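You operate a simulated robot arm through the tools that you are given. There is no shell and no other tool.

You are at the controls of a simulated robot arm. One attempt, no reset.

## Task
Tamp the mortar firm in the blue box, then float it flush.
Fine: flush with the rim; tamper and float go back; keep fingers out of the mortar. Set down upright: tamper.

Only the result counts: the job must be done as asked and must still hold three seconds after the hand-in. Knocking over, shifting, dropping, spilling or breaking anything else fails it.

## Robot
A 6-joint arm with a fingered hand, fixed in place. Base frame: the origin is on the floor under the middle of its stand, x ahead of it, y to its left, z up; the work surface is at about z = 800. Readings come in mm, rad, newtons and seconds.
With the tool pointing down near the work surface it reaches from about 340 to 740 mm from the base axis. Its first joint turns from -2.007 to 2.007 rad. Payload 4 kg.
The tool frame sits at the grasp point between the pads (the TCP): z along the fingers, y along the line on which they close. The tips reach 26 mm beyond it. The gripper opens to 132 mm; its body begins 73 mm behind the TCP. The gripper is a hand of 4 fingers: y runs from the thumb to the fingers, the wrist lies at [0, 0, -239] in the tool frame, and closing takes about 1.5 s.
Orientation is that of the tool frame in the base frame, as a unit quaternion [w, x, y, z]. With the fingers straight down and closing along the base's y, the tool's x points along the base's -x, its y along +y and its z along -z.

## Interface
- The arm moves only by the tool apply_moves. Its argument "increments" is a list of rows, each an object of numbers (a shift or turn left out is 0, a gripper value left out holds the last): "dx", "dy", "dz": the shift along the tool's x, y, z in units of 25 mm (1.0 is 25 mm); "ax", "ay", "az": the turn, a rotation vector about the tool's x, y, z in units of 5 degrees (1.0 is 5 degrees). In form: [{"dx": .., "dy": .., "dz": .., "ax": .., "ay": .., "az": ..}, ...]. A call has 1 to 20 rows; each row shifts and turns the commanded pose from where the row before left it, along the tool's axes as they then stand. "claw" is the opening, from 0 (shut) to 1 (fully open), set as the call begins (left out, the last holds). A call with a number of a shift or a turn outside -1 to 1 is refused whole. A row lasts 0.2 s, in which the tool goes at most 50 mm and 0.15 rad; a call with a longer step from one row to the next is refused whole, and so is a gripper value outside its range. Where a pose cannot be reached the arm comes as near as it can. A force on the tool above 40 N (or 10 N above the force at the start of the call, whichever is more), or a blocked arm, ends the call early, and 0.2 s more pass. Each finger travels about 153 mm/s and halts on what it meets, pressing with about 28 N; the grip force reading is that of the motor and also rises with nothing between the fingers. The clock runs only during rows and for 0.2 s after the last one: add rows that do not move to give the fingers time. The reply holds the time, the measured pose of the TCP, the force on the tool along the base axes, the opening and the grip force, in the units named above and with some noise, with the torque about the TCP (base axes, N m) and any sound that the robot's microphone picked up, and new pictures: "show" is both (left out), scene, wrist or none.
- Cameras (640 x 400 px; columns grow to the right, rows downward): "scene" is fixed at [60.1, -652.9, 1616.2]; the picture's right is [0.80, -0.59, 0.00], its down [-0.55, -0.75, -0.37] and it looks along [0.22, 0.30, -0.93] (base axes); focal length 314 px, centre (320, 200). "wrist" rides on the gripper at [68, 2, -97] in the tool frame; the picture's right is [-0.03, 1.00, 0.00], its down [-0.82, -0.02, -0.58] and it looks along [-0.58, -0.01, 0.82] (tool axes); focal length 270 px, centre (320, 200). There is no depth. A picture from a camera that has moved, and an enlarged one, comes with that camera's place and axes in the base frame and with its lens. The place of the scene camera against the robot may be out by one fixed shift of up to 12 mm in any direction.
- raise_lower(by): slides the trunk up (or, below 0, down) by that many mm; the arm rides with it, the base frame stays. It gives what a move gives, with no picture.
- set_fingers(finger1, finger2, finger3, thumb_bend): sets how far each is bent, from 0 (flat) to 1 (curled in); at 0.3 the hand is open as for a grip, at 0.7 the pads meet at the TCP. One left out holds its place. A second passes; each finger stops where it meets its share of the squeeze, and holds until it gets a number again. A gripper value or a shape takes the hand back. It gives what a move gives, with no picture; readings hold the bend of each and the force on the fingers (four entries, about 0 where the hand has none), thumb and palm.
- set_grasp(shape): the hand has 4 fingers and takes this shape, open, in about a second: jaw (thumb against the fingers, like two jaws); tri (thumb and two fingers); tip (a fingertip pinch); poke (one finger out to press); point (the index stretched); flat (the hand flat); cup (the hand cupped); fist (a fist). The gripper value then closes the fingers along that shape, each until it touches; the sizes above hold for jaw. It gives what a move gives, with no picture.
- zoom(camera, box): a new picture of the part [left, top, right, bottom] of that camera's present view, enlarged. No time passes.
- finish_job(): hands the job in; it is judged then, once.

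Places have to be worked out from the pictures, the camera data and where the tool is seen. Open the gripper and draw the arm clear of the work before you hand the job in, unless the task says otherwise.

The tools are called after ">>>" as name(argument=value, ...) on one line, values as JSON. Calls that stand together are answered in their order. apply_moves: Moves the arm, as the interface text tells. Its arguments: {"type":"object","properties":{"increments":{"type":"array","items":{"type":"object","properties":{"dx":{"type":"number"},"dy":{"type":"number"},"dz":{"type":"number"},"ax":{"type":"number"},"ay":{"type":"number"},"az":{"type":"number"}}}},"claw":{"type":"number"},"show":{"type":"string","enum":["both","scene","wrist","none"]}},"required":["increments"]} The other tools are called the same way: raise_lower (by) moves the trunk up or down; set_grasp (shape) gives the hand a shape; set_fingers (finger1, finger2, finger3, thumb_bend) moves the fingers one by one; zoom (camera, box) takes an enlarged picture of a part of a camera's view; finish_job () hands the job in.

At the start:

```text
time_s: 0.0
eef_pos: [143.5, -368.8, 1251.7]
tcp_rot: [0.0, 0.001, 1.0, 0.0]
wrist_force: [0.4, 0.2, 1.0]
wrist_torque: [0.01, -0.01, 0.02]
gripper_width: 131.9
gripper_force: 0.1
shape: jaw
bend: [0.3, 0.3, 0.3, 0.3]
finger forces: [0.0, 0.0, 0.0, 0.1, 0.1, 0.0]
trunk travel left (down, up): [-875.0, 115.0]
```

scene: 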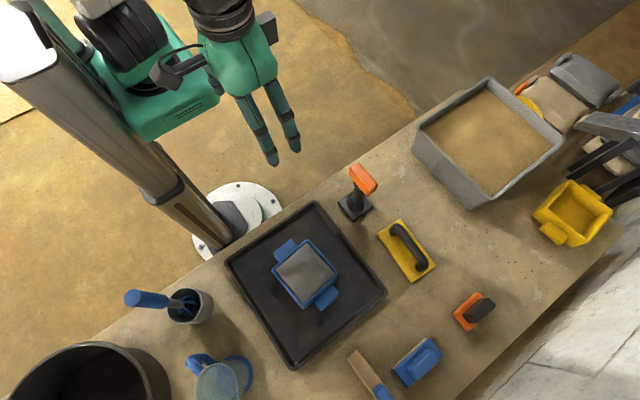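
wrist: 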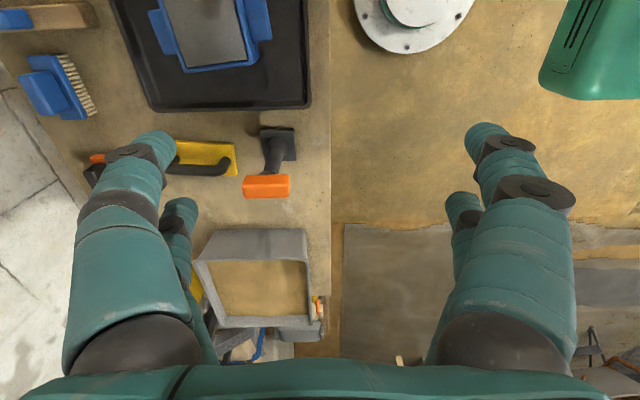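

I start by looking at the blue box, the tampers and the floats enlarged before moving anything.

>>> zoom(camera="scene", box=[220, 200, 400, 320])

>>> zoom(camera="scene", box=[320, 150, 500, 350])

>>> zoom(camera="scene", box=[400, 40, 640, 260])

>>> zoom(camera="scene", box=[100, 260, 480, 400])

```text
3.33 times, centred on (310, 260) of scene
camera zoom: at [60.1, -652.9, 1616.2], right [0.8, -0.59, 0.0], down [-0.55, -0.75, -0.37], along [0.22, 0.3, -0.93], focal length 1048 px, centre (353, 0)
```

zoom: 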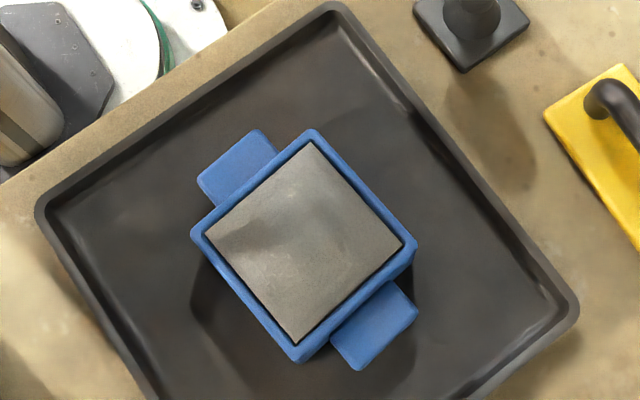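

```text
2.00 times, centred on (410, 250) of scene
camera zoom: at [60.1, -652.9, 1616.2], right [0.8, -0.59, 0.0], down [-0.55, -0.75, -0.37], along [0.22, 0.3, -0.93], focal length 629 px, centre (140, 100)
```

zoom: 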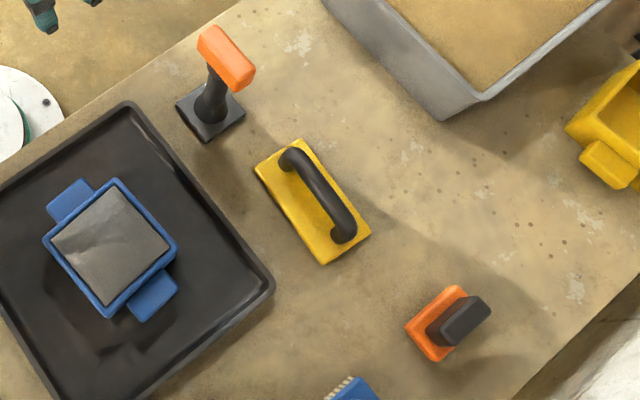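

```text
1.82 times, centred on (520, 150) of scene
camera zoom: at [60.1, -652.9, 1616.2], right [0.8, -0.59, 0.0], down [-0.55, -0.75, -0.37], along [0.22, 0.3, -0.93], focal length 572 px, centre (-44, 291)
```

zoom: 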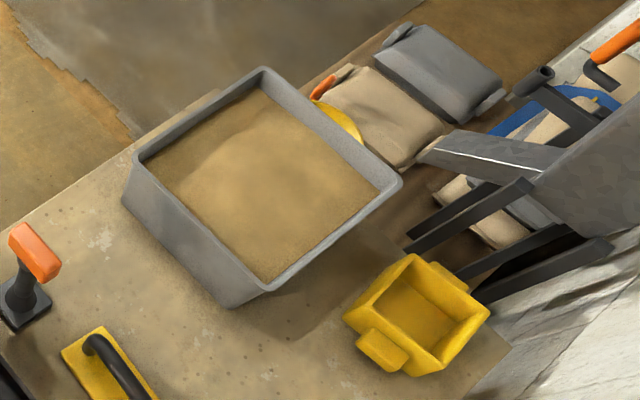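

```text
1.68 times, centred on (290, 330) of scene
camera zoom: at [60.1, -652.9, 1616.2], right [0.8, -0.59, 0.0], down [-0.55, -0.75, -0.37], along [0.22, 0.3, -0.93], focal length 529 px, centre (370, -19)
```

zoom: 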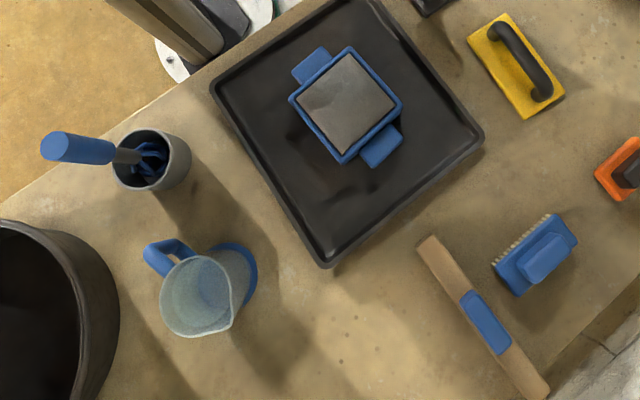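

The blue box sits on the tray around x≈100, y≈-540 with its mortar. The tamper (dark foot, orange T-grip) stands near x≈316, y≈-465, and the yellow float lies near x≈347, y≈-637. I turn the hand by 90° about its axis so that it closes along base x, across both grips, staying high.

>>> apply_moves(increments=[{"az": 1}, {"az": 1}, {"az": 1}, {"az": 1}, {"az": 1}, {"az": 1}, {"az": 1}, {"az": 1}, {"az": 1}, {"az": 1}, {"az": 1}, {"az": 1}, {"az": 1}, {"az": 1}, {"az": 1}, {"az": 1}, {"az": 1}, {"az": 1}], show="both")

```text
time_s: 3.8
eef_pos: [141.2, -368.3, 1250.3]
tcp_rot: [0.0, 0.708, 0.706, 0.0]
wrist_force: [0.1, 0.1, -0.5]
wrist_torque: [-0.03, -0.04, -0.01]
gripper_width: 131.8
gripper_force: 0.0
shape: jaw
bend: [0.3, 0.3, 0.3, 0.3]
finger forces: [0.0, 0.1, 0.1, 0.1, 0.1, 0.1]
trunk travel left (down, up): [-875.0, 115.0]
camera wrist: at [143.3, -300.8, 1348.0], right [1.0, -0.03, 0.0], down [-0.02, -0.82, 0.58], along [-0.02, -0.58, -0.82], focal length 270 px, centre (320, 200)
```

scene: 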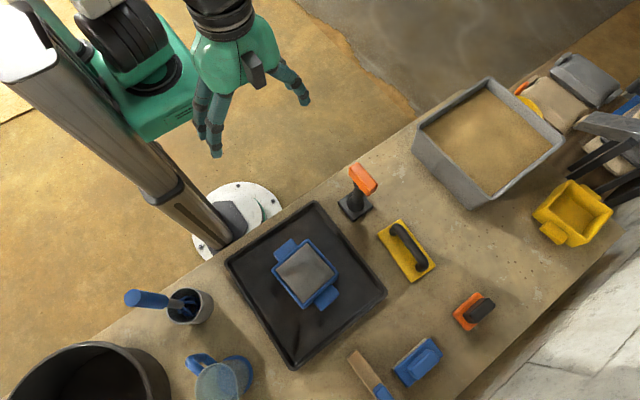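
wrist: 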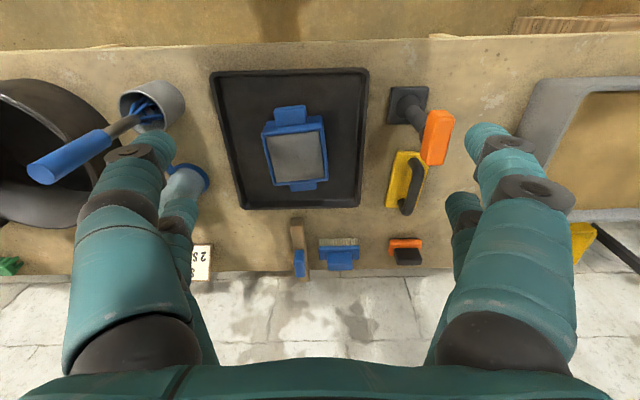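

The hand now closes along base x. From the wrist camera I get the tamper at about (310, -459), its grip centre at z≈971, and the box at about (90, -540). I come over the box for a closer look at the mortar, staying well above it.

>>> apply_moves(increments=[{"dx": -0.41, "dy": -0.26, "dz": 0.97}, {"dx": -0.41, "dy": -0.26, "dz": 0.97}, {"dx": -0.41, "dy": -0.26, "dz": 0.97}, {"dx": -0.41, "dy": -0.26, "dz": 0.97}, {"dx": -0.41, "dy": -0.26, "dz": 0.97}, {"dx": -0.41, "dy": -0.26, "dz": 0.97}, {"dx": -0.41, "dy": -0.26, "dz": 0.97}, {}], show="wrist")

```text
time_s: 5.6
eef_pos: [95.0, -440.9, 1080.6]
tcp_rot: [0.0, 0.708, 0.706, -0.001]
wrist_force: [0.3, 0.5, -0.3]
wrist_torque: [-0.02, -0.01, 0.01]
gripper_width: 131.9
gripper_force: 0.2
shape: jaw
bend: [0.3, 0.3, 0.3, 0.3]
finger forces: [0.0, 0.0, 0.0, 0.0, 0.0, 0.0]
trunk travel left (down, up): [-875.0, 115.0]
camera wrist: at [97.3, -372.4, 1177.4], right [1.0, -0.03, 0.0], down [-0.02, -0.82, 0.58], along [-0.01, -0.58, -0.82], focal length 270 px, centre (320, 200)
```

wrist: 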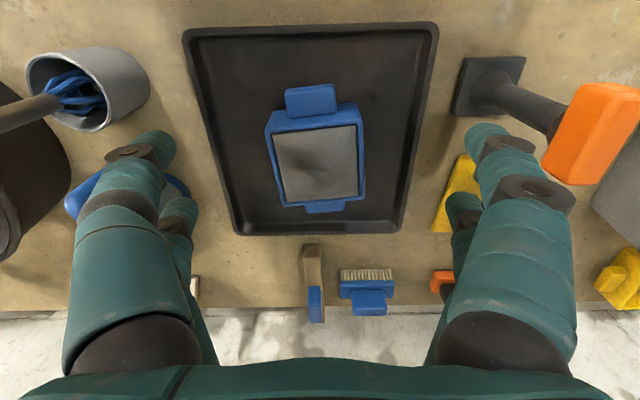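

>>> zoom(camera="wrist", box=[240, 70, 390, 220])

>>> zoom(camera="wrist", box=[420, 40, 640, 240])

```text
2.67 times, centred on (315, 145) of wrist
camera zoom: at [97.3, -372.4, 1177.4], right [1.0, -0.03, 0.0], down [-0.02, -0.82, 0.58], along [-0.01, -0.58, -0.82], focal length 721 px, centre (333, 347)
```

zoom: 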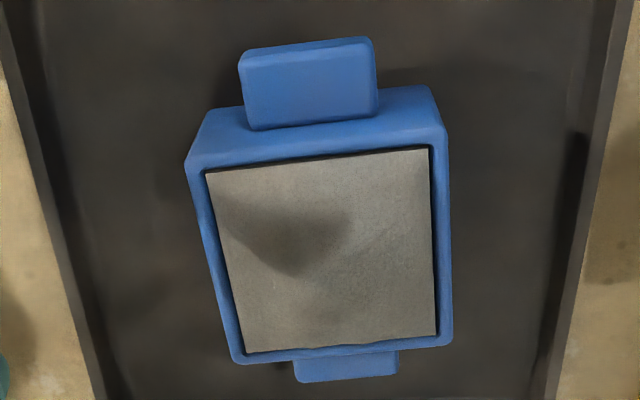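

```text
2.00 times, centred on (530, 140) of wrist
camera zoom: at [97.3, -372.4, 1177.4], right [1.0, -0.03, 0.0], down [-0.02, -0.82, 0.58], along [-0.01, -0.58, -0.82], focal length 541 px, centre (-100, 320)
```

zoom: 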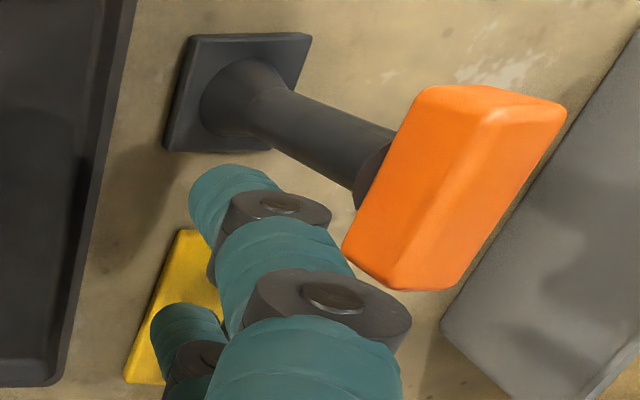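

The rim of the box works out at about z≈883, centred near (93, -532) with a yaw of ~5.5°, about 106 mm outside. The tamper foot is about 68 mm square at (309, -460). I move over the tamper at z≈1100 to measure its grip.

>>> apply_moves(increments=[{"dx": -0.08, "dy": 0.953, "dz": -0.087}, {"dx": -0.08, "dy": 0.953, "dz": -0.087}, {"dx": -0.08, "dy": 0.953, "dz": -0.087}, {"dx": -0.08, "dy": 0.953, "dz": -0.087}, {"dx": -0.08, "dy": 0.953, "dz": -0.087}, {"dx": -0.08, "dy": 0.953, "dz": -0.087}, {"dx": -0.08, "dy": 0.953, "dz": -0.087}, {"dx": -0.08, "dy": 0.953, "dz": -0.087}, {"dx": -0.08, "dy": 0.953, "dz": -0.087}, {}], show="both")

```text
time_s: 7.8
eef_pos: [309.0, -459.8, 1100.2]
tcp_rot: [0.0, 0.707, 0.707, -0.001]
wrist_force: [0.0, -0.1, 0.8]
wrist_torque: [0.01, -0.01, -0.02]
gripper_width: 132.2
gripper_force: 0.0
shape: jaw
bend: [0.3, 0.3, 0.3, 0.3]
finger forces: [0.1, 0.0, 0.0, 0.0, 0.0, 0.0]
trunk travel left (down, up): [-875.0, 115.0]
camera wrist: at [311.2, -391.5, 1197.7], right [1.0, -0.03, 0.0], down [-0.02, -0.82, 0.58], along [-0.01, -0.58, -0.82], focal length 270 px, centre (320, 200)
```

scene: 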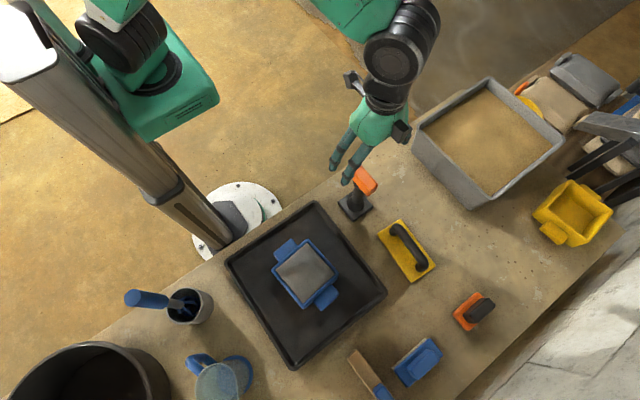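
wrist: 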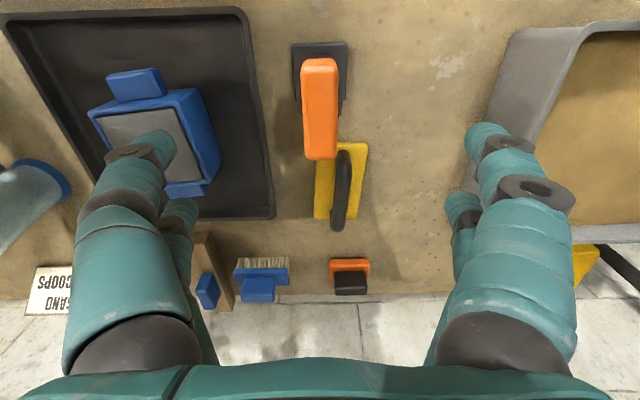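

>>> zoom(camera="scene", box=[310, 90, 430, 220])

>>> zoom(camera="wrist", box=[240, 30, 400, 230])

```text
3.08 times, centred on (370, 155) of scene
camera zoom: at [60.1, -652.9, 1616.2], right [0.8, -0.59, 0.0], down [-0.55, -0.75, -0.37], along [0.22, 0.3, -0.93], focal length 967 px, centre (166, 338)
```

zoom: 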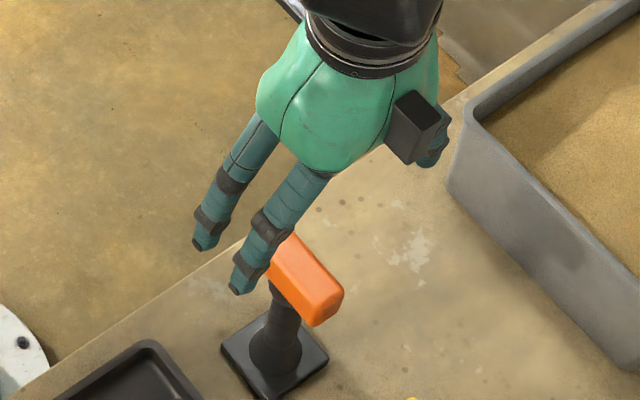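

```text
2.00 times, centred on (320, 130) of wrist
camera zoom: at [311.2, -391.5, 1197.7], right [1.0, -0.03, 0.0], down [-0.02, -0.82, 0.58], along [-0.01, -0.58, -0.82], focal length 541 px, centre (320, 340)
```

zoom: 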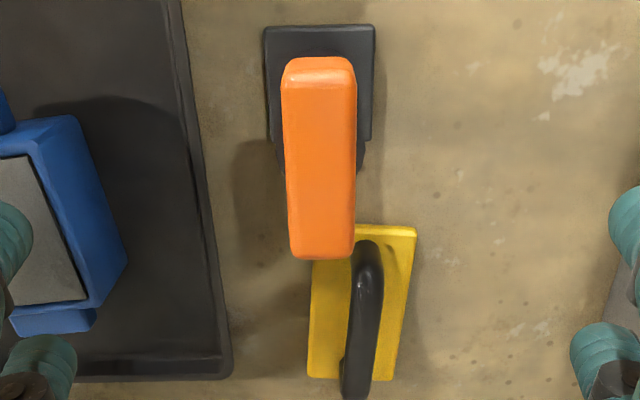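

The T-grip bar lies along base y from y≈-425 to -495, about 27 mm wide, centred at x≈310.5, z≈957–988. The open fingers straddle it, so I lower the TCP to z≈970 and look before closing.

>>> apply_moves(increments=[{"dy": 0.05, "dz": 0.868}, {"dz": 0.868}, {"dz": 0.868}, {"dz": 0.868}, {"dz": 0.868}, {"dz": 0.868}, {}], show="both")

```text
time_s: 9.4
eef_pos: [312.0, -457.4, 971.2]
tcp_rot: [0.0, 0.707, 0.707, 0.0]
wrist_force: [-0.9, -0.2, 0.2]
wrist_torque: [0.03, 0.02, 0.0]
gripper_width: 131.9
gripper_force: 0.0
shape: jaw
bend: [0.3, 0.3, 0.3, 0.3]
finger forces: [0.0, 0.0, 0.0, 0.0, 0.1, 0.0]
trunk travel left (down, up): [-875.0, 115.0]
camera wrist: at [314.3, -388.9, 1068.1], right [1.0, -0.03, 0.0], down [-0.02, -0.82, 0.58], along [-0.01, -0.58, -0.82], focal length 270 px, centre (320, 200)
```

scene: 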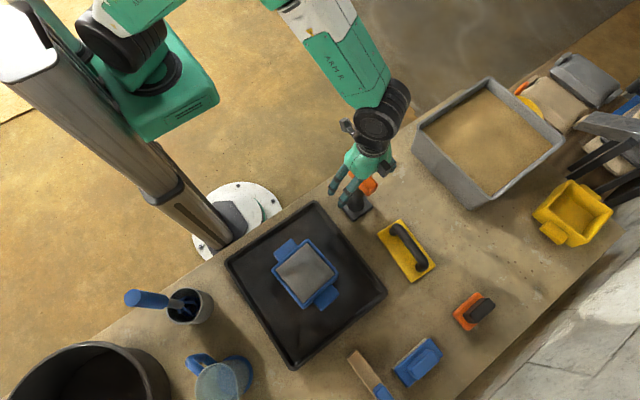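
wrist: 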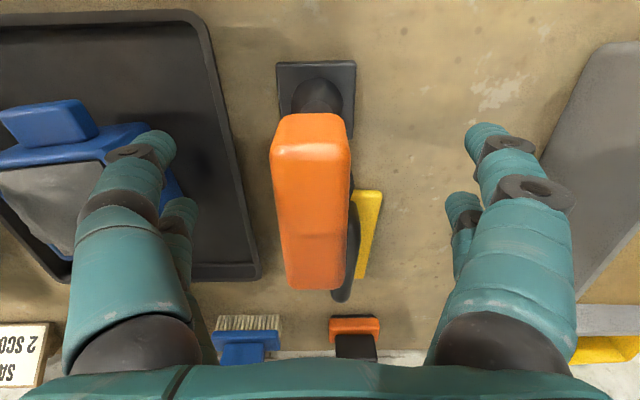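

The bar sits between the finger pairs, centred within a millimetre or two. I close the hand on it and wait for the fingers to settle.

>>> apply_moves(increments=[{}, {}, {}, {}, {}, {}, {}, {}, {}, {}], claw=0, show="both")

```text
time_s: 11.6
eef_pos: [312.7, -456.7, 970.0]
tcp_rot: [0.0, 0.708, 0.707, -0.001]
wrist_force: [-0.1, -0.2, 0.3]
wrist_torque: [0.09, 0.01, -0.03]
gripper_width: 23.3
gripper_force: 27.9
shape: jaw
bend: [0.72, 0.73, 0.73, 0.7]
finger forces: [25.6, 24.9, 24.2, 0.1, 26.1, 0.1]
trunk travel left (down, up): [-875.0, 115.0]
camera wrist: at [314.5, -389.3, 1068.0], right [1.0, -0.03, 0.0], down [-0.02, -0.82, 0.58], along [-0.01, -0.58, -0.82], focal length 270 px, centre (320, 200)
```

scene: 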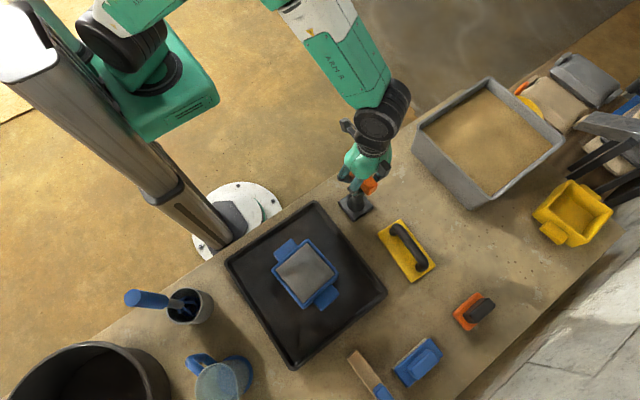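
wrist: 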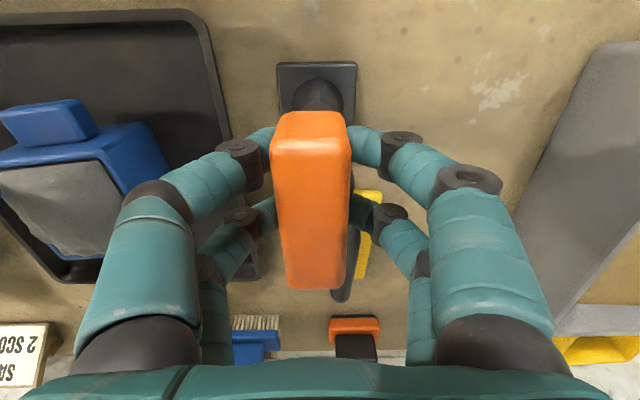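

All finger pads press at ~25 N and the grip is firm. I lift the tamper straight up 140 mm and check that it stays in the hand.

>>> apply_moves(increments=[{"dz": -0.4}, {"dz": -0.8}, {"dz": -0.9}, {"dz": -0.9}, {"dz": -0.9}, {"dz": -0.9}, {"dz": -0.8}, {}], show="both")

```text
time_s: 13.4
eef_pos: [310.5, -460.5, 1111.3]
tcp_rot: [0.0, 0.708, 0.707, 0.001]
wrist_force: [0.5, 0.0, -6.8]
wrist_torque: [0.04, -0.03, 0.01]
gripper_width: 23.7
gripper_force: 28.0
shape: jaw
bend: [0.72, 0.73, 0.73, 0.7]
finger forces: [25.5, 25.4, 24.4, 0.0, 26.0, 0.1]
trunk travel left (down, up): [-875.0, 115.0]
camera wrist: at [313.3, -391.9, 1208.2], right [1.0, -0.03, 0.0], down [-0.02, -0.82, 0.58], along [-0.01, -0.58, -0.82], focal length 270 px, centre (320, 200)
```

scene: 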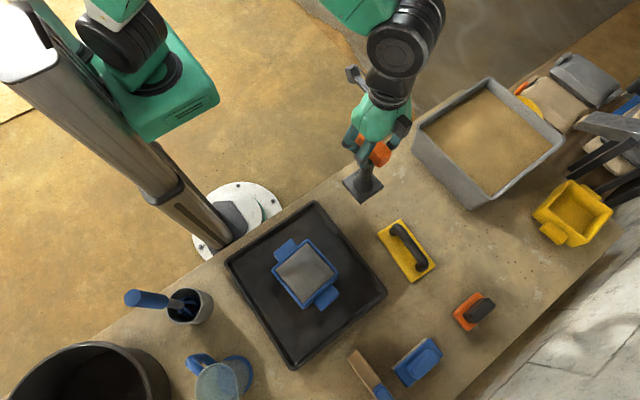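
wrist: 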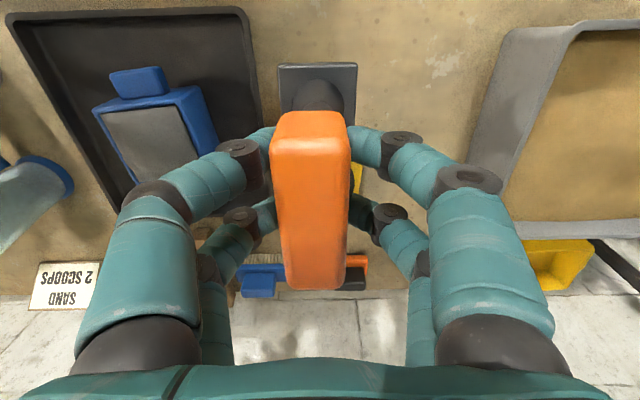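

>>> zoom(camera="wrist", box=[70, 50, 250, 200])

>>> zoom(camera="scene", box=[250, 110, 430, 320])

```text
2.67 times, centred on (160, 125) of wrist
camera zoom: at [313.3, -391.9, 1208.2], right [1.0, -0.03, 0.0], down [-0.02, -0.82, 0.58], along [-0.01, -0.58, -0.82], focal length 721 px, centre (747, 400)
```

zoom: 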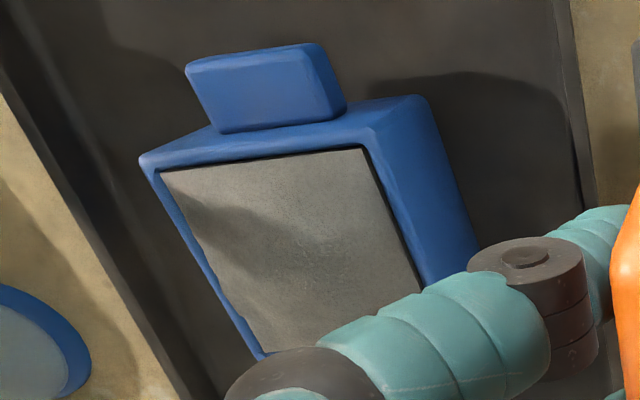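

```text
1.90 times, centred on (340, 215) of scene
camera zoom: at [60.1, -652.9, 1616.2], right [0.8, -0.59, 0.0], down [-0.55, -0.75, -0.37], along [0.22, 0.3, -0.93], focal length 599 px, centre (282, 171)
```

zoom: 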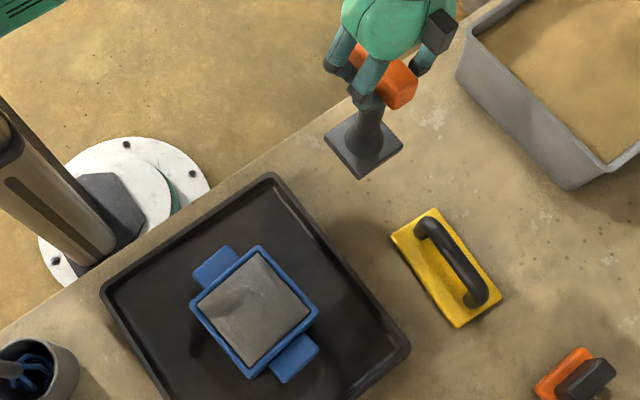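

The tamper hangs straight with its foot about 170 mm below the TCP. I carry it high over the box, turn it ~5.5° to match the box, and stop ~45 mm above the rim to check alignment.

>>> apply_moves(increments=[{"dx": -0.284, "dy": -0.876}, {"dx": -0.284, "dy": -0.876}, {"dx": -0.284, "dy": -0.876}, {"dx": -0.284, "dy": -0.876}, {"dx": -0.284, "dy": -0.876}, {"dx": -0.284, "dy": -0.876}, {"dx": -0.284, "dy": -0.876}, {"dx": -0.284, "dy": -0.876}, {"dx": -0.284, "dy": -0.876}, {"dx": -0.284, "dy": -0.876}, {"az": -0.55, "dz": 0.4}, {"az": -0.55, "dz": 0.4}, {}], show="both")

```text
time_s: 16.2
eef_pos: [92.4, -530.1, 1088.1]
tcp_rot: [-0.001, 0.672, 0.74, 0.0]
wrist_force: [-0.2, 0.2, -7.2]
wrist_torque: [0.04, -0.05, 0.02]
gripper_width: 23.5
gripper_force: 27.7
shape: jaw
bend: [0.72, 0.73, 0.73, 0.7]
finger forces: [25.7, 26.0, 25.2, 0.0, 26.0, 0.0]
trunk travel left (down, up): [-875.0, 115.0]
camera wrist: at [87.5, -462.7, 1186.0], right [1.0, 0.07, 0.0], down [0.06, -0.81, 0.58], along [0.04, -0.58, -0.82], focal length 270 px, centre (320, 200)
```

scene: 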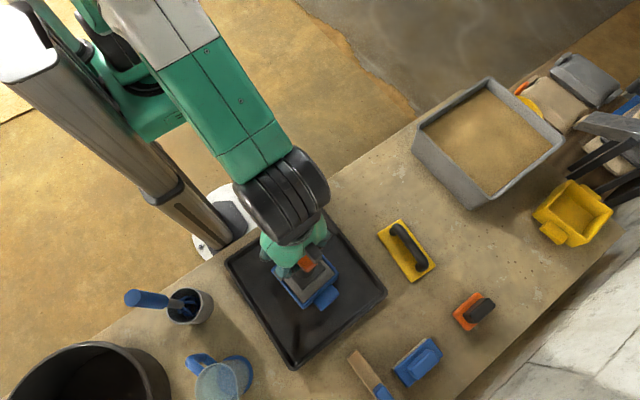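
wrist: 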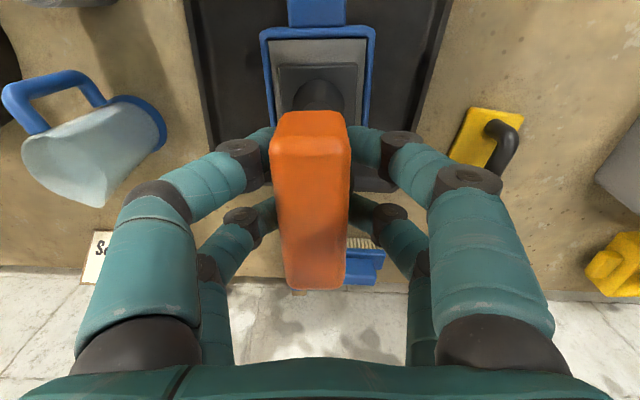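

>>> zoom(camera="wrist", box=[230, 0, 410, 150])

>>> zoom(camera="scene", box=[250, 220, 370, 330])

```text
2.67 times, centred on (320, 75) of wrist
camera zoom: at [87.5, -462.7, 1186.0], right [1.0, 0.07, 0.0], down [0.06, -0.81, 0.58], along [0.04, -0.58, -0.82], focal length 721 px, centre (320, 533)
```

zoom: 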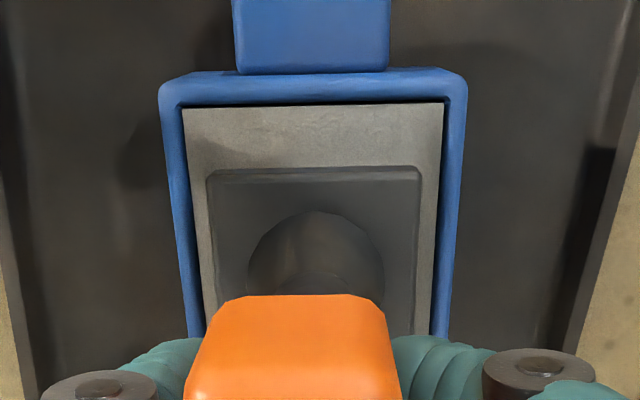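

```text
3.64 times, centred on (310, 275) of scene
camera zoom: at [60.1, -652.9, 1616.2], right [0.8, -0.59, 0.0], down [-0.55, -0.75, -0.37], along [0.22, 0.3, -0.93], focal length 1143 px, centre (356, -73)
```

zoom: 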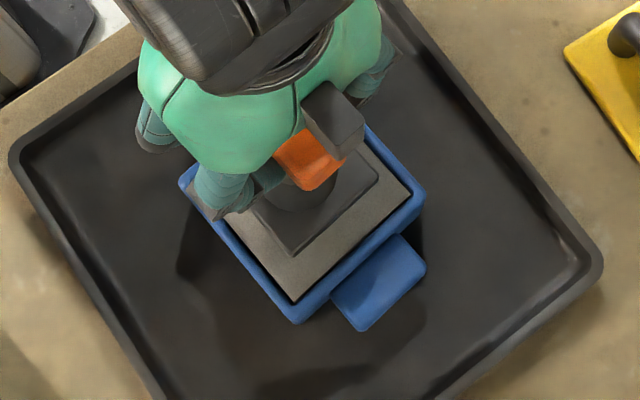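

The foot is aligned with the box within about a millimetre in place and yaw (inner half-width ≈48 mm, foot half-width ≈34 mm). I lower slowly over the centre until contact, watching the force.

>>> apply_moves(increments=[{"dz": 0.5}, {"dz": 0.4}, {"dz": 0.1}, {"dz": 0.1}, {"dz": 0.1}, {"dz": 0.1}, {"dz": 0.1}, {"dz": 0.1}], show="both")

```text
time_s: 18.0
eef_pos: [92.7, -529.7, 1053.3]
tcp_rot: [0.001, 0.672, 0.74, 0.0]
wrist_force: [-0.2, -0.4, -0.2]
wrist_torque: [-0.02, 0.01, -0.03]
gripper_width: 23.8
gripper_force: 27.8
shape: jaw
bend: [0.72, 0.73, 0.74, 0.7]
finger forces: [26.0, 26.5, 25.7, 0.0, 26.4, 0.1]
trunk travel left (down, up): [-875.0, 115.0]
camera wrist: at [88.4, -461.4, 1150.3], right [1.0, 0.07, 0.0], down [0.06, -0.81, 0.58], along [0.04, -0.58, -0.82], focal length 270 px, centre (320, 200)
```

scene: 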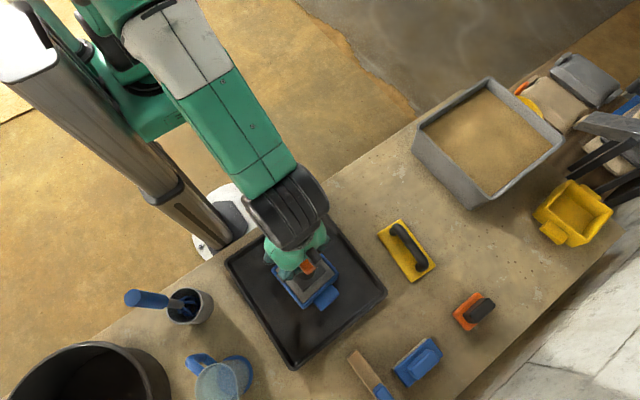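
wrist: 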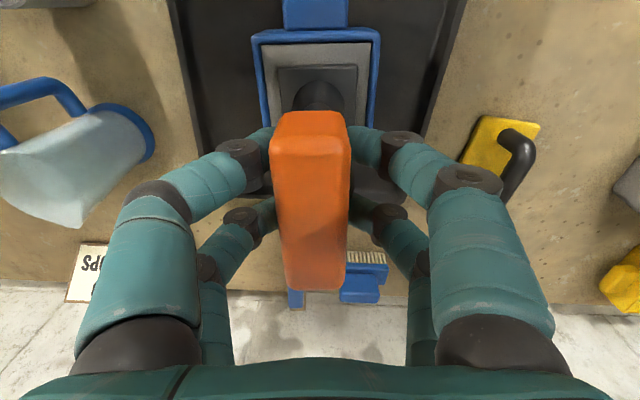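

The weight reading went from -7 to 0 N, so the foot has just touched the mortar at TCP z≈1053. I check the contact closely.

>>> zoom(camera="wrist", box=[230, 0, 410, 150])

>>> zoom(camera="scene", box=[250, 220, 370, 330])

```text
2.67 times, centred on (320, 75) of wrist
camera zoom: at [88.4, -461.4, 1150.3], right [1.0, 0.07, 0.0], down [0.06, -0.81, 0.58], along [0.04, -0.58, -0.82], focal length 721 px, centre (320, 533)
```

zoom: 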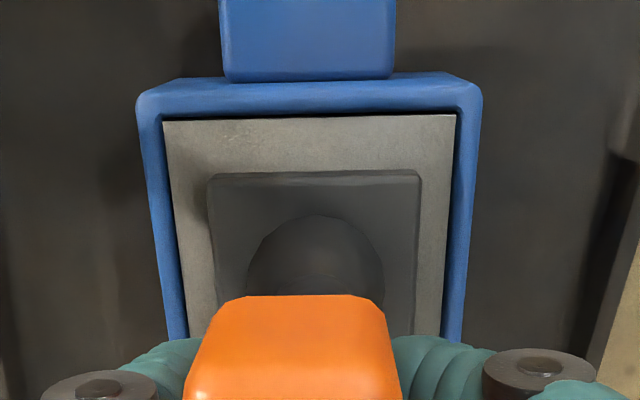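

```text
3.64 times, centred on (310, 275) of scene
camera zoom: at [60.1, -652.9, 1616.2], right [0.8, -0.59, 0.0], down [-0.55, -0.75, -0.37], along [0.22, 0.3, -0.93], focal length 1143 px, centre (356, -73)
```

zoom: 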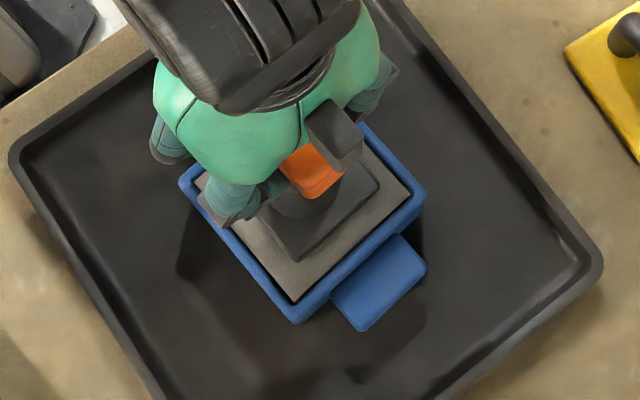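

Contact is confirmed, with the foot about 2 mm off centre, which is fine. I press down in 1 mm steps to learn how the mortar yields.

>>> apply_moves(increments=[{"dz": 0.06}, {"dz": 0.06}, {"dz": 0.06}, {"dz": 0.06}], show="none")

```text
time_s: 19.0
eef_pos: [92.4, -529.0, 1044.2]
tcp_rot: [-0.002, 0.672, 0.741, 0.002]
wrist_force: [-1.0, -0.5, -1.9]
wrist_torque: [-0.05, 0.17, 0.0]
gripper_width: 22.3
gripper_force: 27.7
shape: jaw
bend: [0.73, 0.74, 0.75, 0.7]
finger forces: [28.1, 25.0, 20.9, 0.1, 28.3, 0.0]
trunk travel left (down, up): [-875.0, 115.0]
```

The TCP sank 9 mm with little force, and the finger readings changed a bit. I need to see whether the mortar is yielding or the grip is slipping.

>>> apply_moves(increments=[{}], show="both")

>>> zoom(camera="wrist", box=[230, 0, 410, 150])

>>> zoom(camera="scene", box=[250, 220, 370, 330])

```text
time_s: 19.4
eef_pos: [91.9, -529.9, 1045.4]
tcp_rot: [-0.002, 0.672, 0.74, 0.001]
wrist_force: [-0.7, 0.1, -8.0]
wrist_torque: [0.16, 0.04, -0.01]
gripper_width: 22.5
gripper_force: 28.2
shape: jaw
bend: [0.73, 0.74, 0.74, 0.7]
finger forces: [28.4, 24.9, 22.2, 0.0, 29.0, 0.0]
trunk travel left (down, up): [-875.0, 115.0]
camera wrist: at [87.8, -462.1, 1142.5], right [1.0, 0.07, 0.0], down [0.06, -0.82, 0.57], along [0.04, -0.57, -0.82], focal length 270 px, centre (320, 200)
```

scene: 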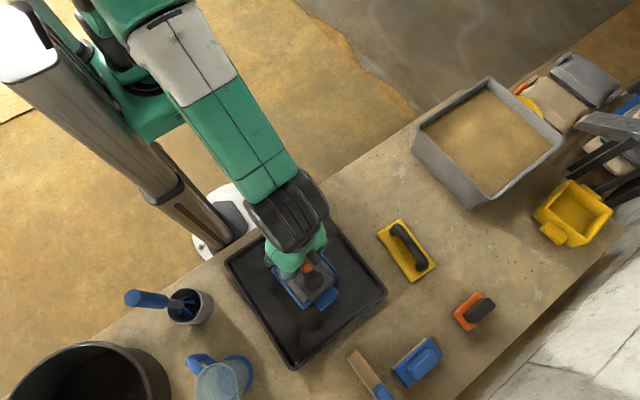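
wrist: 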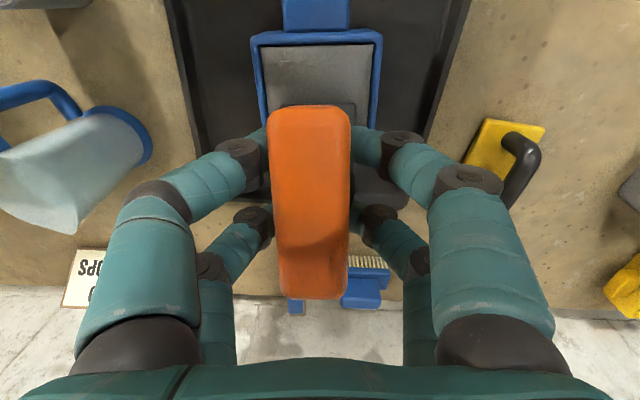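

```text
2.67 times, centred on (320, 75) of wrist
camera zoom: at [87.8, -462.1, 1142.5], right [1.0, 0.07, 0.0], down [0.06, -0.82, 0.57], along [0.04, -0.57, -0.82], focal length 721 px, centre (320, 533)
```

zoom: 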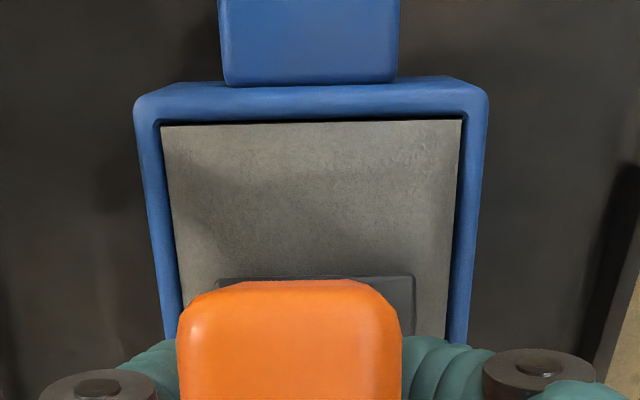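

```text
3.64 times, centred on (310, 275) of scene
camera zoom: at [60.1, -652.9, 1616.2], right [0.8, -0.59, 0.0], down [-0.55, -0.75, -0.37], along [0.22, 0.3, -0.93], focal length 1143 px, centre (356, -73)
```

zoom: 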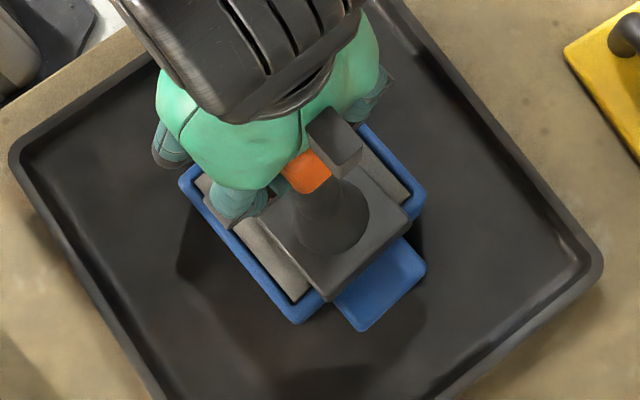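

The tamper pivoted between the pads: its foot swung about 10° toward -y, though the box has not moved. I lift straight up to free it, then I will re-grip it with the bar up against the palm so that pressing is stable.

>>> apply_moves(increments=[{"dz": -0.3}, {"dz": -0.6}, {"dz": -0.8}, {"dz": -0.8}, {"dz": -0.8}, {}], show="both")

>>> zoom(camera="scene", box=[250, 200, 390, 330])

>>> zoom(camera="wrist", box=[200, 0, 440, 300])

```text
time_s: 20.8
eef_pos: [93.3, -531.1, 1129.8]
tcp_rot: [0.0, 0.673, 0.74, 0.001]
wrist_force: [-0.4, 0.5, -7.2]
wrist_torque: [0.19, -0.04, -0.05]
gripper_width: 22.4
gripper_force: 27.7
shape: jaw
bend: [0.73, 0.74, 0.74, 0.7]
finger forces: [28.4, 25.0, 23.0, 0.0, 28.9, 0.0]
trunk travel left (down, up): [-875.0, 115.0]
camera wrist: at [88.8, -462.9, 1226.7], right [1.0, 0.07, 0.0], down [0.06, -0.81, 0.58], along [0.04, -0.58, -0.82], focal length 270 px, centre (320, 200)
```

scene: 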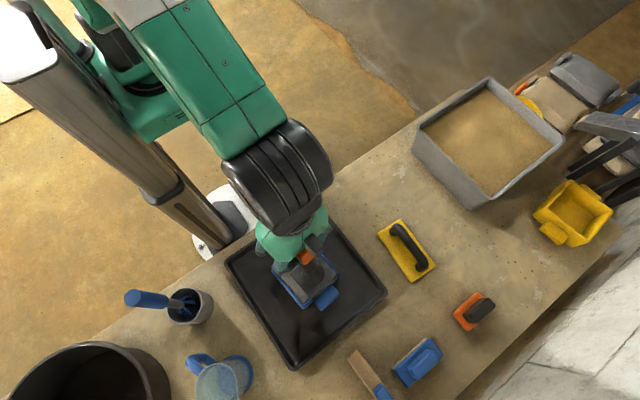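
wrist: 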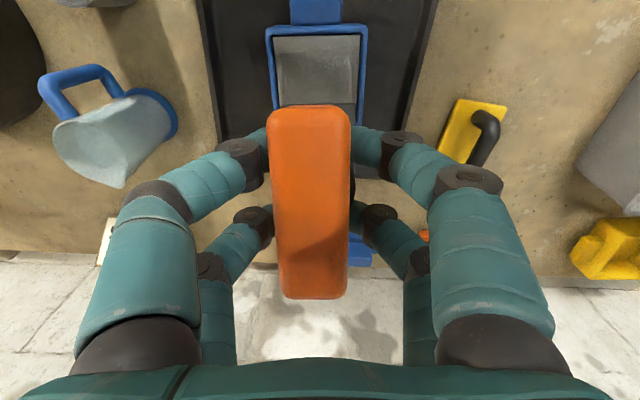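

```text
3.08 times, centred on (320, 265) of scene
camera zoom: at [60.1, -652.9, 1616.2], right [0.8, -0.59, 0.0], down [-0.55, -0.75, -0.37], along [0.22, 0.3, -0.93], focal length 967 px, centre (320, 0)
```

zoom: 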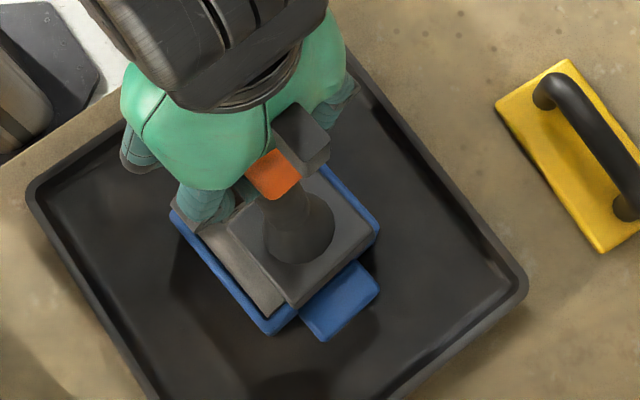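

```text
1.33 times, centred on (320, 150) of wrist
camera zoom: at [88.8, -462.9, 1226.7], right [1.0, 0.07, 0.0], down [0.06, -0.81, 0.58], along [0.04, -0.58, -0.82], focal length 360 px, centre (320, 267)
```

zoom: 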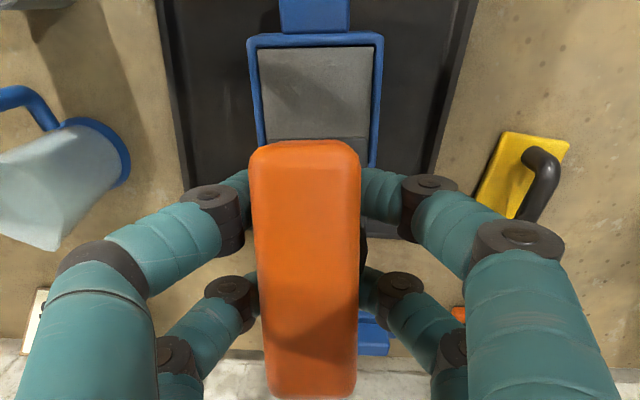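

The box is unmoved and the mortar still shows lumps; the tamper is tilted about 12° in the pads. I carry it back over its own spot, undo the yaw, and tilt the hand 12° so the tamper's stem stands vertical again before setting it down to re-grip.

>>> apply_moves(increments=[{"az": 0.55}, {"az": 0.55}, {"dx": 0.294, "dy": 0.876}, {"dx": 0.294, "dy": 0.876}, {"dx": 0.294, "dy": 0.876}, {"dx": 0.294, "dy": 0.876}, {"dx": 0.294, "dy": 0.876}, {"dx": 0.294, "dy": 0.876}, {"dx": 0.294, "dy": 0.876}, {"dx": 0.294, "dy": 0.876}, {"dx": 0.294, "dy": 0.876}, {"dx": 0.294, "dy": 0.876}, {"ay": 0.8}, {"ay": 0.8}, {"ay": 0.8}, {}], show="both")

>>> zoom(camera="scene", box=[310, 110, 430, 230])

>>> zoom(camera="wrist", box=[200, 0, 440, 300])

```text
time_s: 24.2
eef_pos: [312.6, -457.2, 1128.7]
tcp_rot: [-0.075, 0.704, 0.702, 0.075]
wrist_force: [0.1, -0.4, -7.5]
wrist_torque: [0.01, -0.03, 0.0]
gripper_width: 22.1
gripper_force: 28.1
shape: jaw
bend: [0.73, 0.74, 0.75, 0.7]
finger forces: [28.1, 25.2, 24.3, 0.0, 28.3, 0.0]
trunk travel left (down, up): [-875.0, 115.0]
camera wrist: at [314.5, -410.8, 1238.3], right [1.0, -0.02, -0.01], down [-0.02, -0.92, 0.39], along [-0.01, -0.39, -0.92], focal length 270 px, centre (320, 200)
```

scene: 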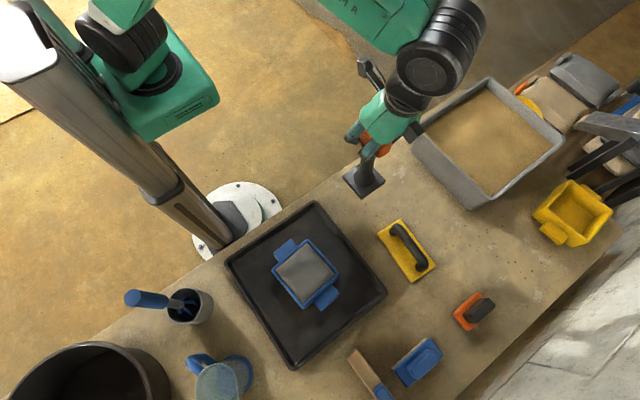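
wrist: 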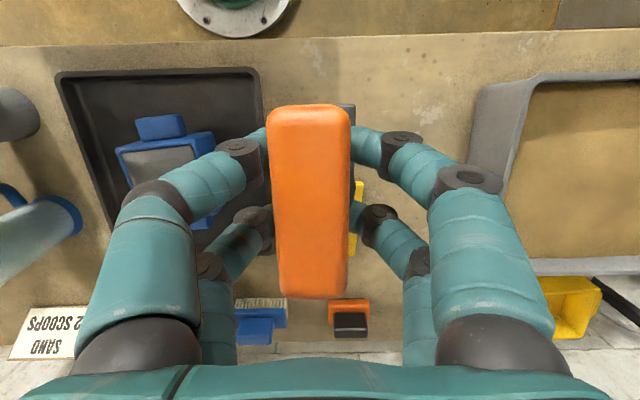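

```text
3.33 times, centred on (370, 170) of scene
camera zoom: at [60.1, -652.9, 1616.2], right [0.8, -0.59, 0.0], down [-0.55, -0.75, -0.37], along [0.22, 0.3, -0.93], focal length 1048 px, centre (153, 300)
```

zoom: 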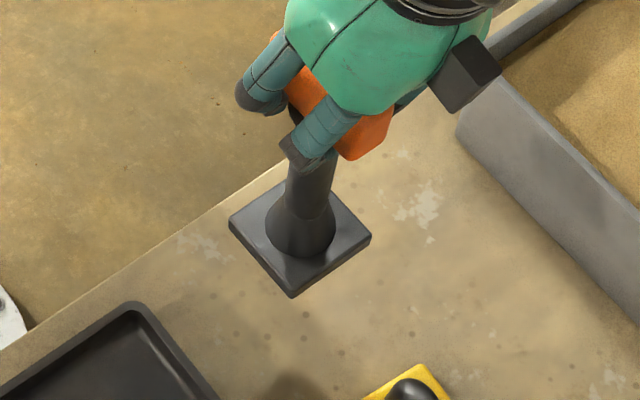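

```text
1.33 times, centred on (320, 150) of wrist
camera zoom: at [314.5, -410.8, 1238.3], right [1.0, -0.02, -0.01], down [-0.02, -0.92, 0.39], along [-0.01, -0.39, -0.92], focal length 360 px, centre (320, 267)
```

zoom: 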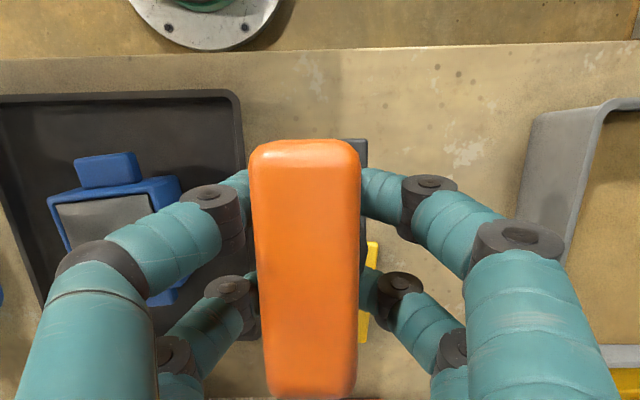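

The stem now looks vertical and the foot level, about 160 mm above its spot. I lower straight down (combining tool z and x because of the 12° tilt), leaving about 8 mm.

>>> apply_moves(increments=[{"dz": 0.838, "dx": -0.178}, {"dz": 0.838, "dx": -0.178}, {"dz": 0.838, "dx": -0.178}, {"dz": 0.838, "dx": -0.178}, {"dz": 0.838, "dx": -0.178}, {"dz": 0.838, "dx": -0.178}, {"dz": 0.7, "dx": -0.149}, {}], show="both")

>>> zoom(camera="scene", box=[310, 130, 410, 240])

```text
time_s: 26.0
eef_pos: [311.7, -456.1, 983.5]
tcp_rot: [-0.073, 0.704, 0.703, 0.074]
wrist_force: [-0.7, -0.2, -6.1]
wrist_torque: [0.01, -0.01, 0.02]
gripper_width: 22.7
gripper_force: 28.4
shape: jaw
bend: [0.73, 0.74, 0.75, 0.7]
finger forces: [28.1, 25.5, 23.9, 0.1, 28.2, 0.0]
trunk travel left (down, up): [-875.0, 115.0]
camera wrist: at [313.4, -409.4, 1092.6], right [1.0, -0.03, -0.01], down [-0.02, -0.92, 0.39], along [-0.01, -0.39, -0.92], focal length 270 px, centre (320, 200)
```

scene: 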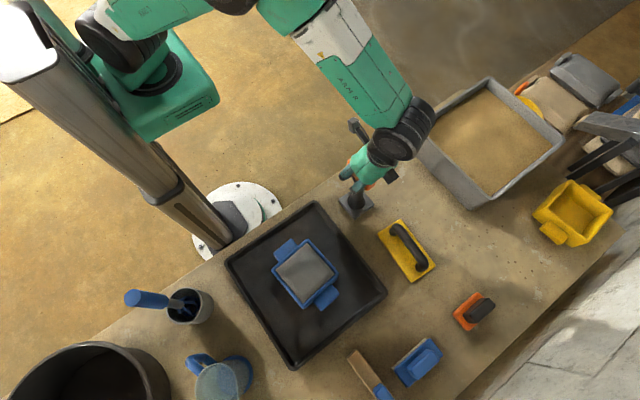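
wrist: 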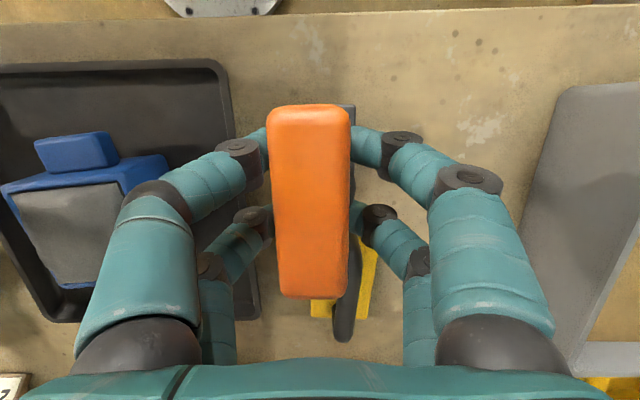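

```text
3.64 times, centred on (360, 185) of scene
camera zoom: at [60.1, -652.9, 1616.2], right [0.8, -0.59, 0.0], down [-0.55, -0.75, -0.37], along [0.22, 0.3, -0.93], focal length 1143 px, centre (174, 254)
```

zoom: 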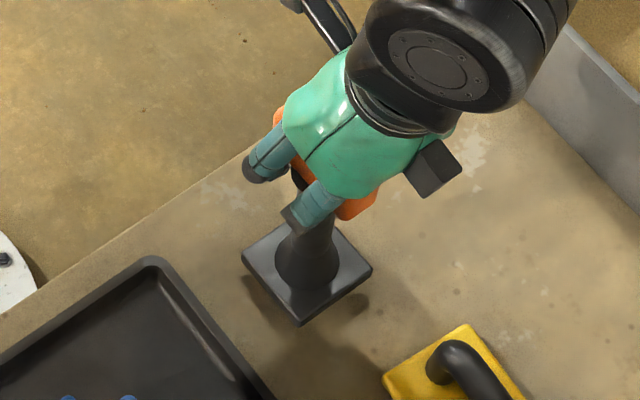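

The foot lines up with its original outline in the scene view within a pixel. I lower the last ~13 mm gently until the weight goes off the hand.

>>> apply_moves(increments=[{"dz": 0.1, "dx": -0.021}, {"dz": 0.1, "dx": -0.021}, {"dz": 0.1, "dx": -0.021}, {"dz": 0.08, "dx": -0.017}, {}], show="none")

```text
time_s: 27.2
eef_pos: [312.1, -456.7, 973.1]
tcp_rot: [-0.074, 0.703, 0.703, 0.074]
wrist_force: [0.4, -0.1, -7.4]
wrist_torque: [0.08, -0.04, 0.02]
gripper_width: 22.3
gripper_force: 27.2
shape: jaw
bend: [0.73, 0.74, 0.75, 0.7]
finger forces: [28.1, 25.4, 23.9, 0.0, 28.1, 0.1]
trunk travel left (down, up): [-875.0, 115.0]
```

No contact yet (still -7 N). I continue down in 1–2 mm steps.

>>> apply_moves(increments=[{"dz": 0.06, "dx": -0.013}, {"dz": 0.06, "dx": -0.013}, {"dz": 0.04, "dx": -0.0085}, {}], show="none")

```text
time_s: 28.2
eef_pos: [311.9, -456.2, 968.7]
tcp_rot: [-0.074, 0.703, 0.703, 0.075]
wrist_force: [-0.2, 0.2, -7.6]
wrist_torque: [0.02, -0.04, -0.02]
gripper_width: 22.3
gripper_force: 27.9
shape: jaw
bend: [0.73, 0.74, 0.75, 0.7]
finger forces: [28.1, 25.5, 23.9, 0.0, 28.2, 0.0]
trunk travel left (down, up): [-875.0, 115.0]
```

>>> apply_moves(increments=[{"dz": 0.06, "dx": -0.013}, {"dz": 0.06, "dx": -0.013}, {}], show="scene")

>>> zoom(camera="scene", box=[310, 130, 410, 240])

```text
time_s: 29.0
eef_pos: [311.2, -457.8, 965.8]
tcp_rot: [-0.074, 0.703, 0.703, 0.074]
wrist_force: [0.8, -1.4, -3.8]
wrist_torque: [0.01, -0.02, -0.01]
gripper_width: 22.5
gripper_force: 28.6
shape: jaw
bend: [0.73, 0.74, 0.75, 0.7]
finger forces: [28.4, 26.1, 23.8, 0.1, 28.2, 0.1]
trunk travel left (down, up): [-875.0, 115.0]
```

scene: 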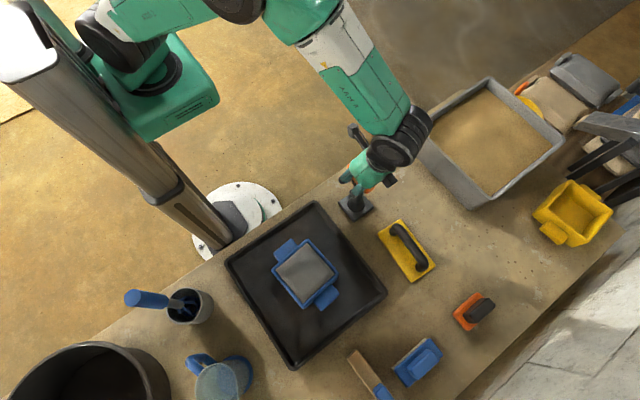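

```text
3.64 times, centred on (360, 185) of scene
camera zoom: at [60.1, -652.9, 1616.2], right [0.8, -0.59, 0.0], down [-0.55, -0.75, -0.37], along [0.22, 0.3, -0.93], focal length 1143 px, centre (174, 254)
```

zoom: 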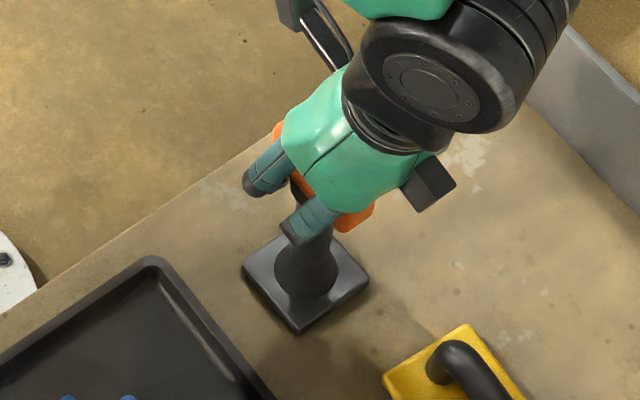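

The foot is now touching (-3.8 N). I lower one more step to seat it flat, then open the hand.

>>> apply_moves(increments=[{"dz": 0.05, "dx": -0.011}, {}], show="none")

```text
time_s: 29.6
eef_pos: [312.2, -457.7, 966.3]
tcp_rot: [-0.074, 0.703, 0.703, 0.074]
wrist_force: [2.9, -2.2, 6.2]
wrist_torque: [0.09, 0.04, 0.0]
gripper_width: 22.3
gripper_force: 27.9
shape: jaw
bend: [0.73, 0.74, 0.75, 0.7]
finger forces: [30.4, 24.0, 23.5, 0.0, 27.8, 0.0]
trunk travel left (down, up): [-875.0, 115.0]
```

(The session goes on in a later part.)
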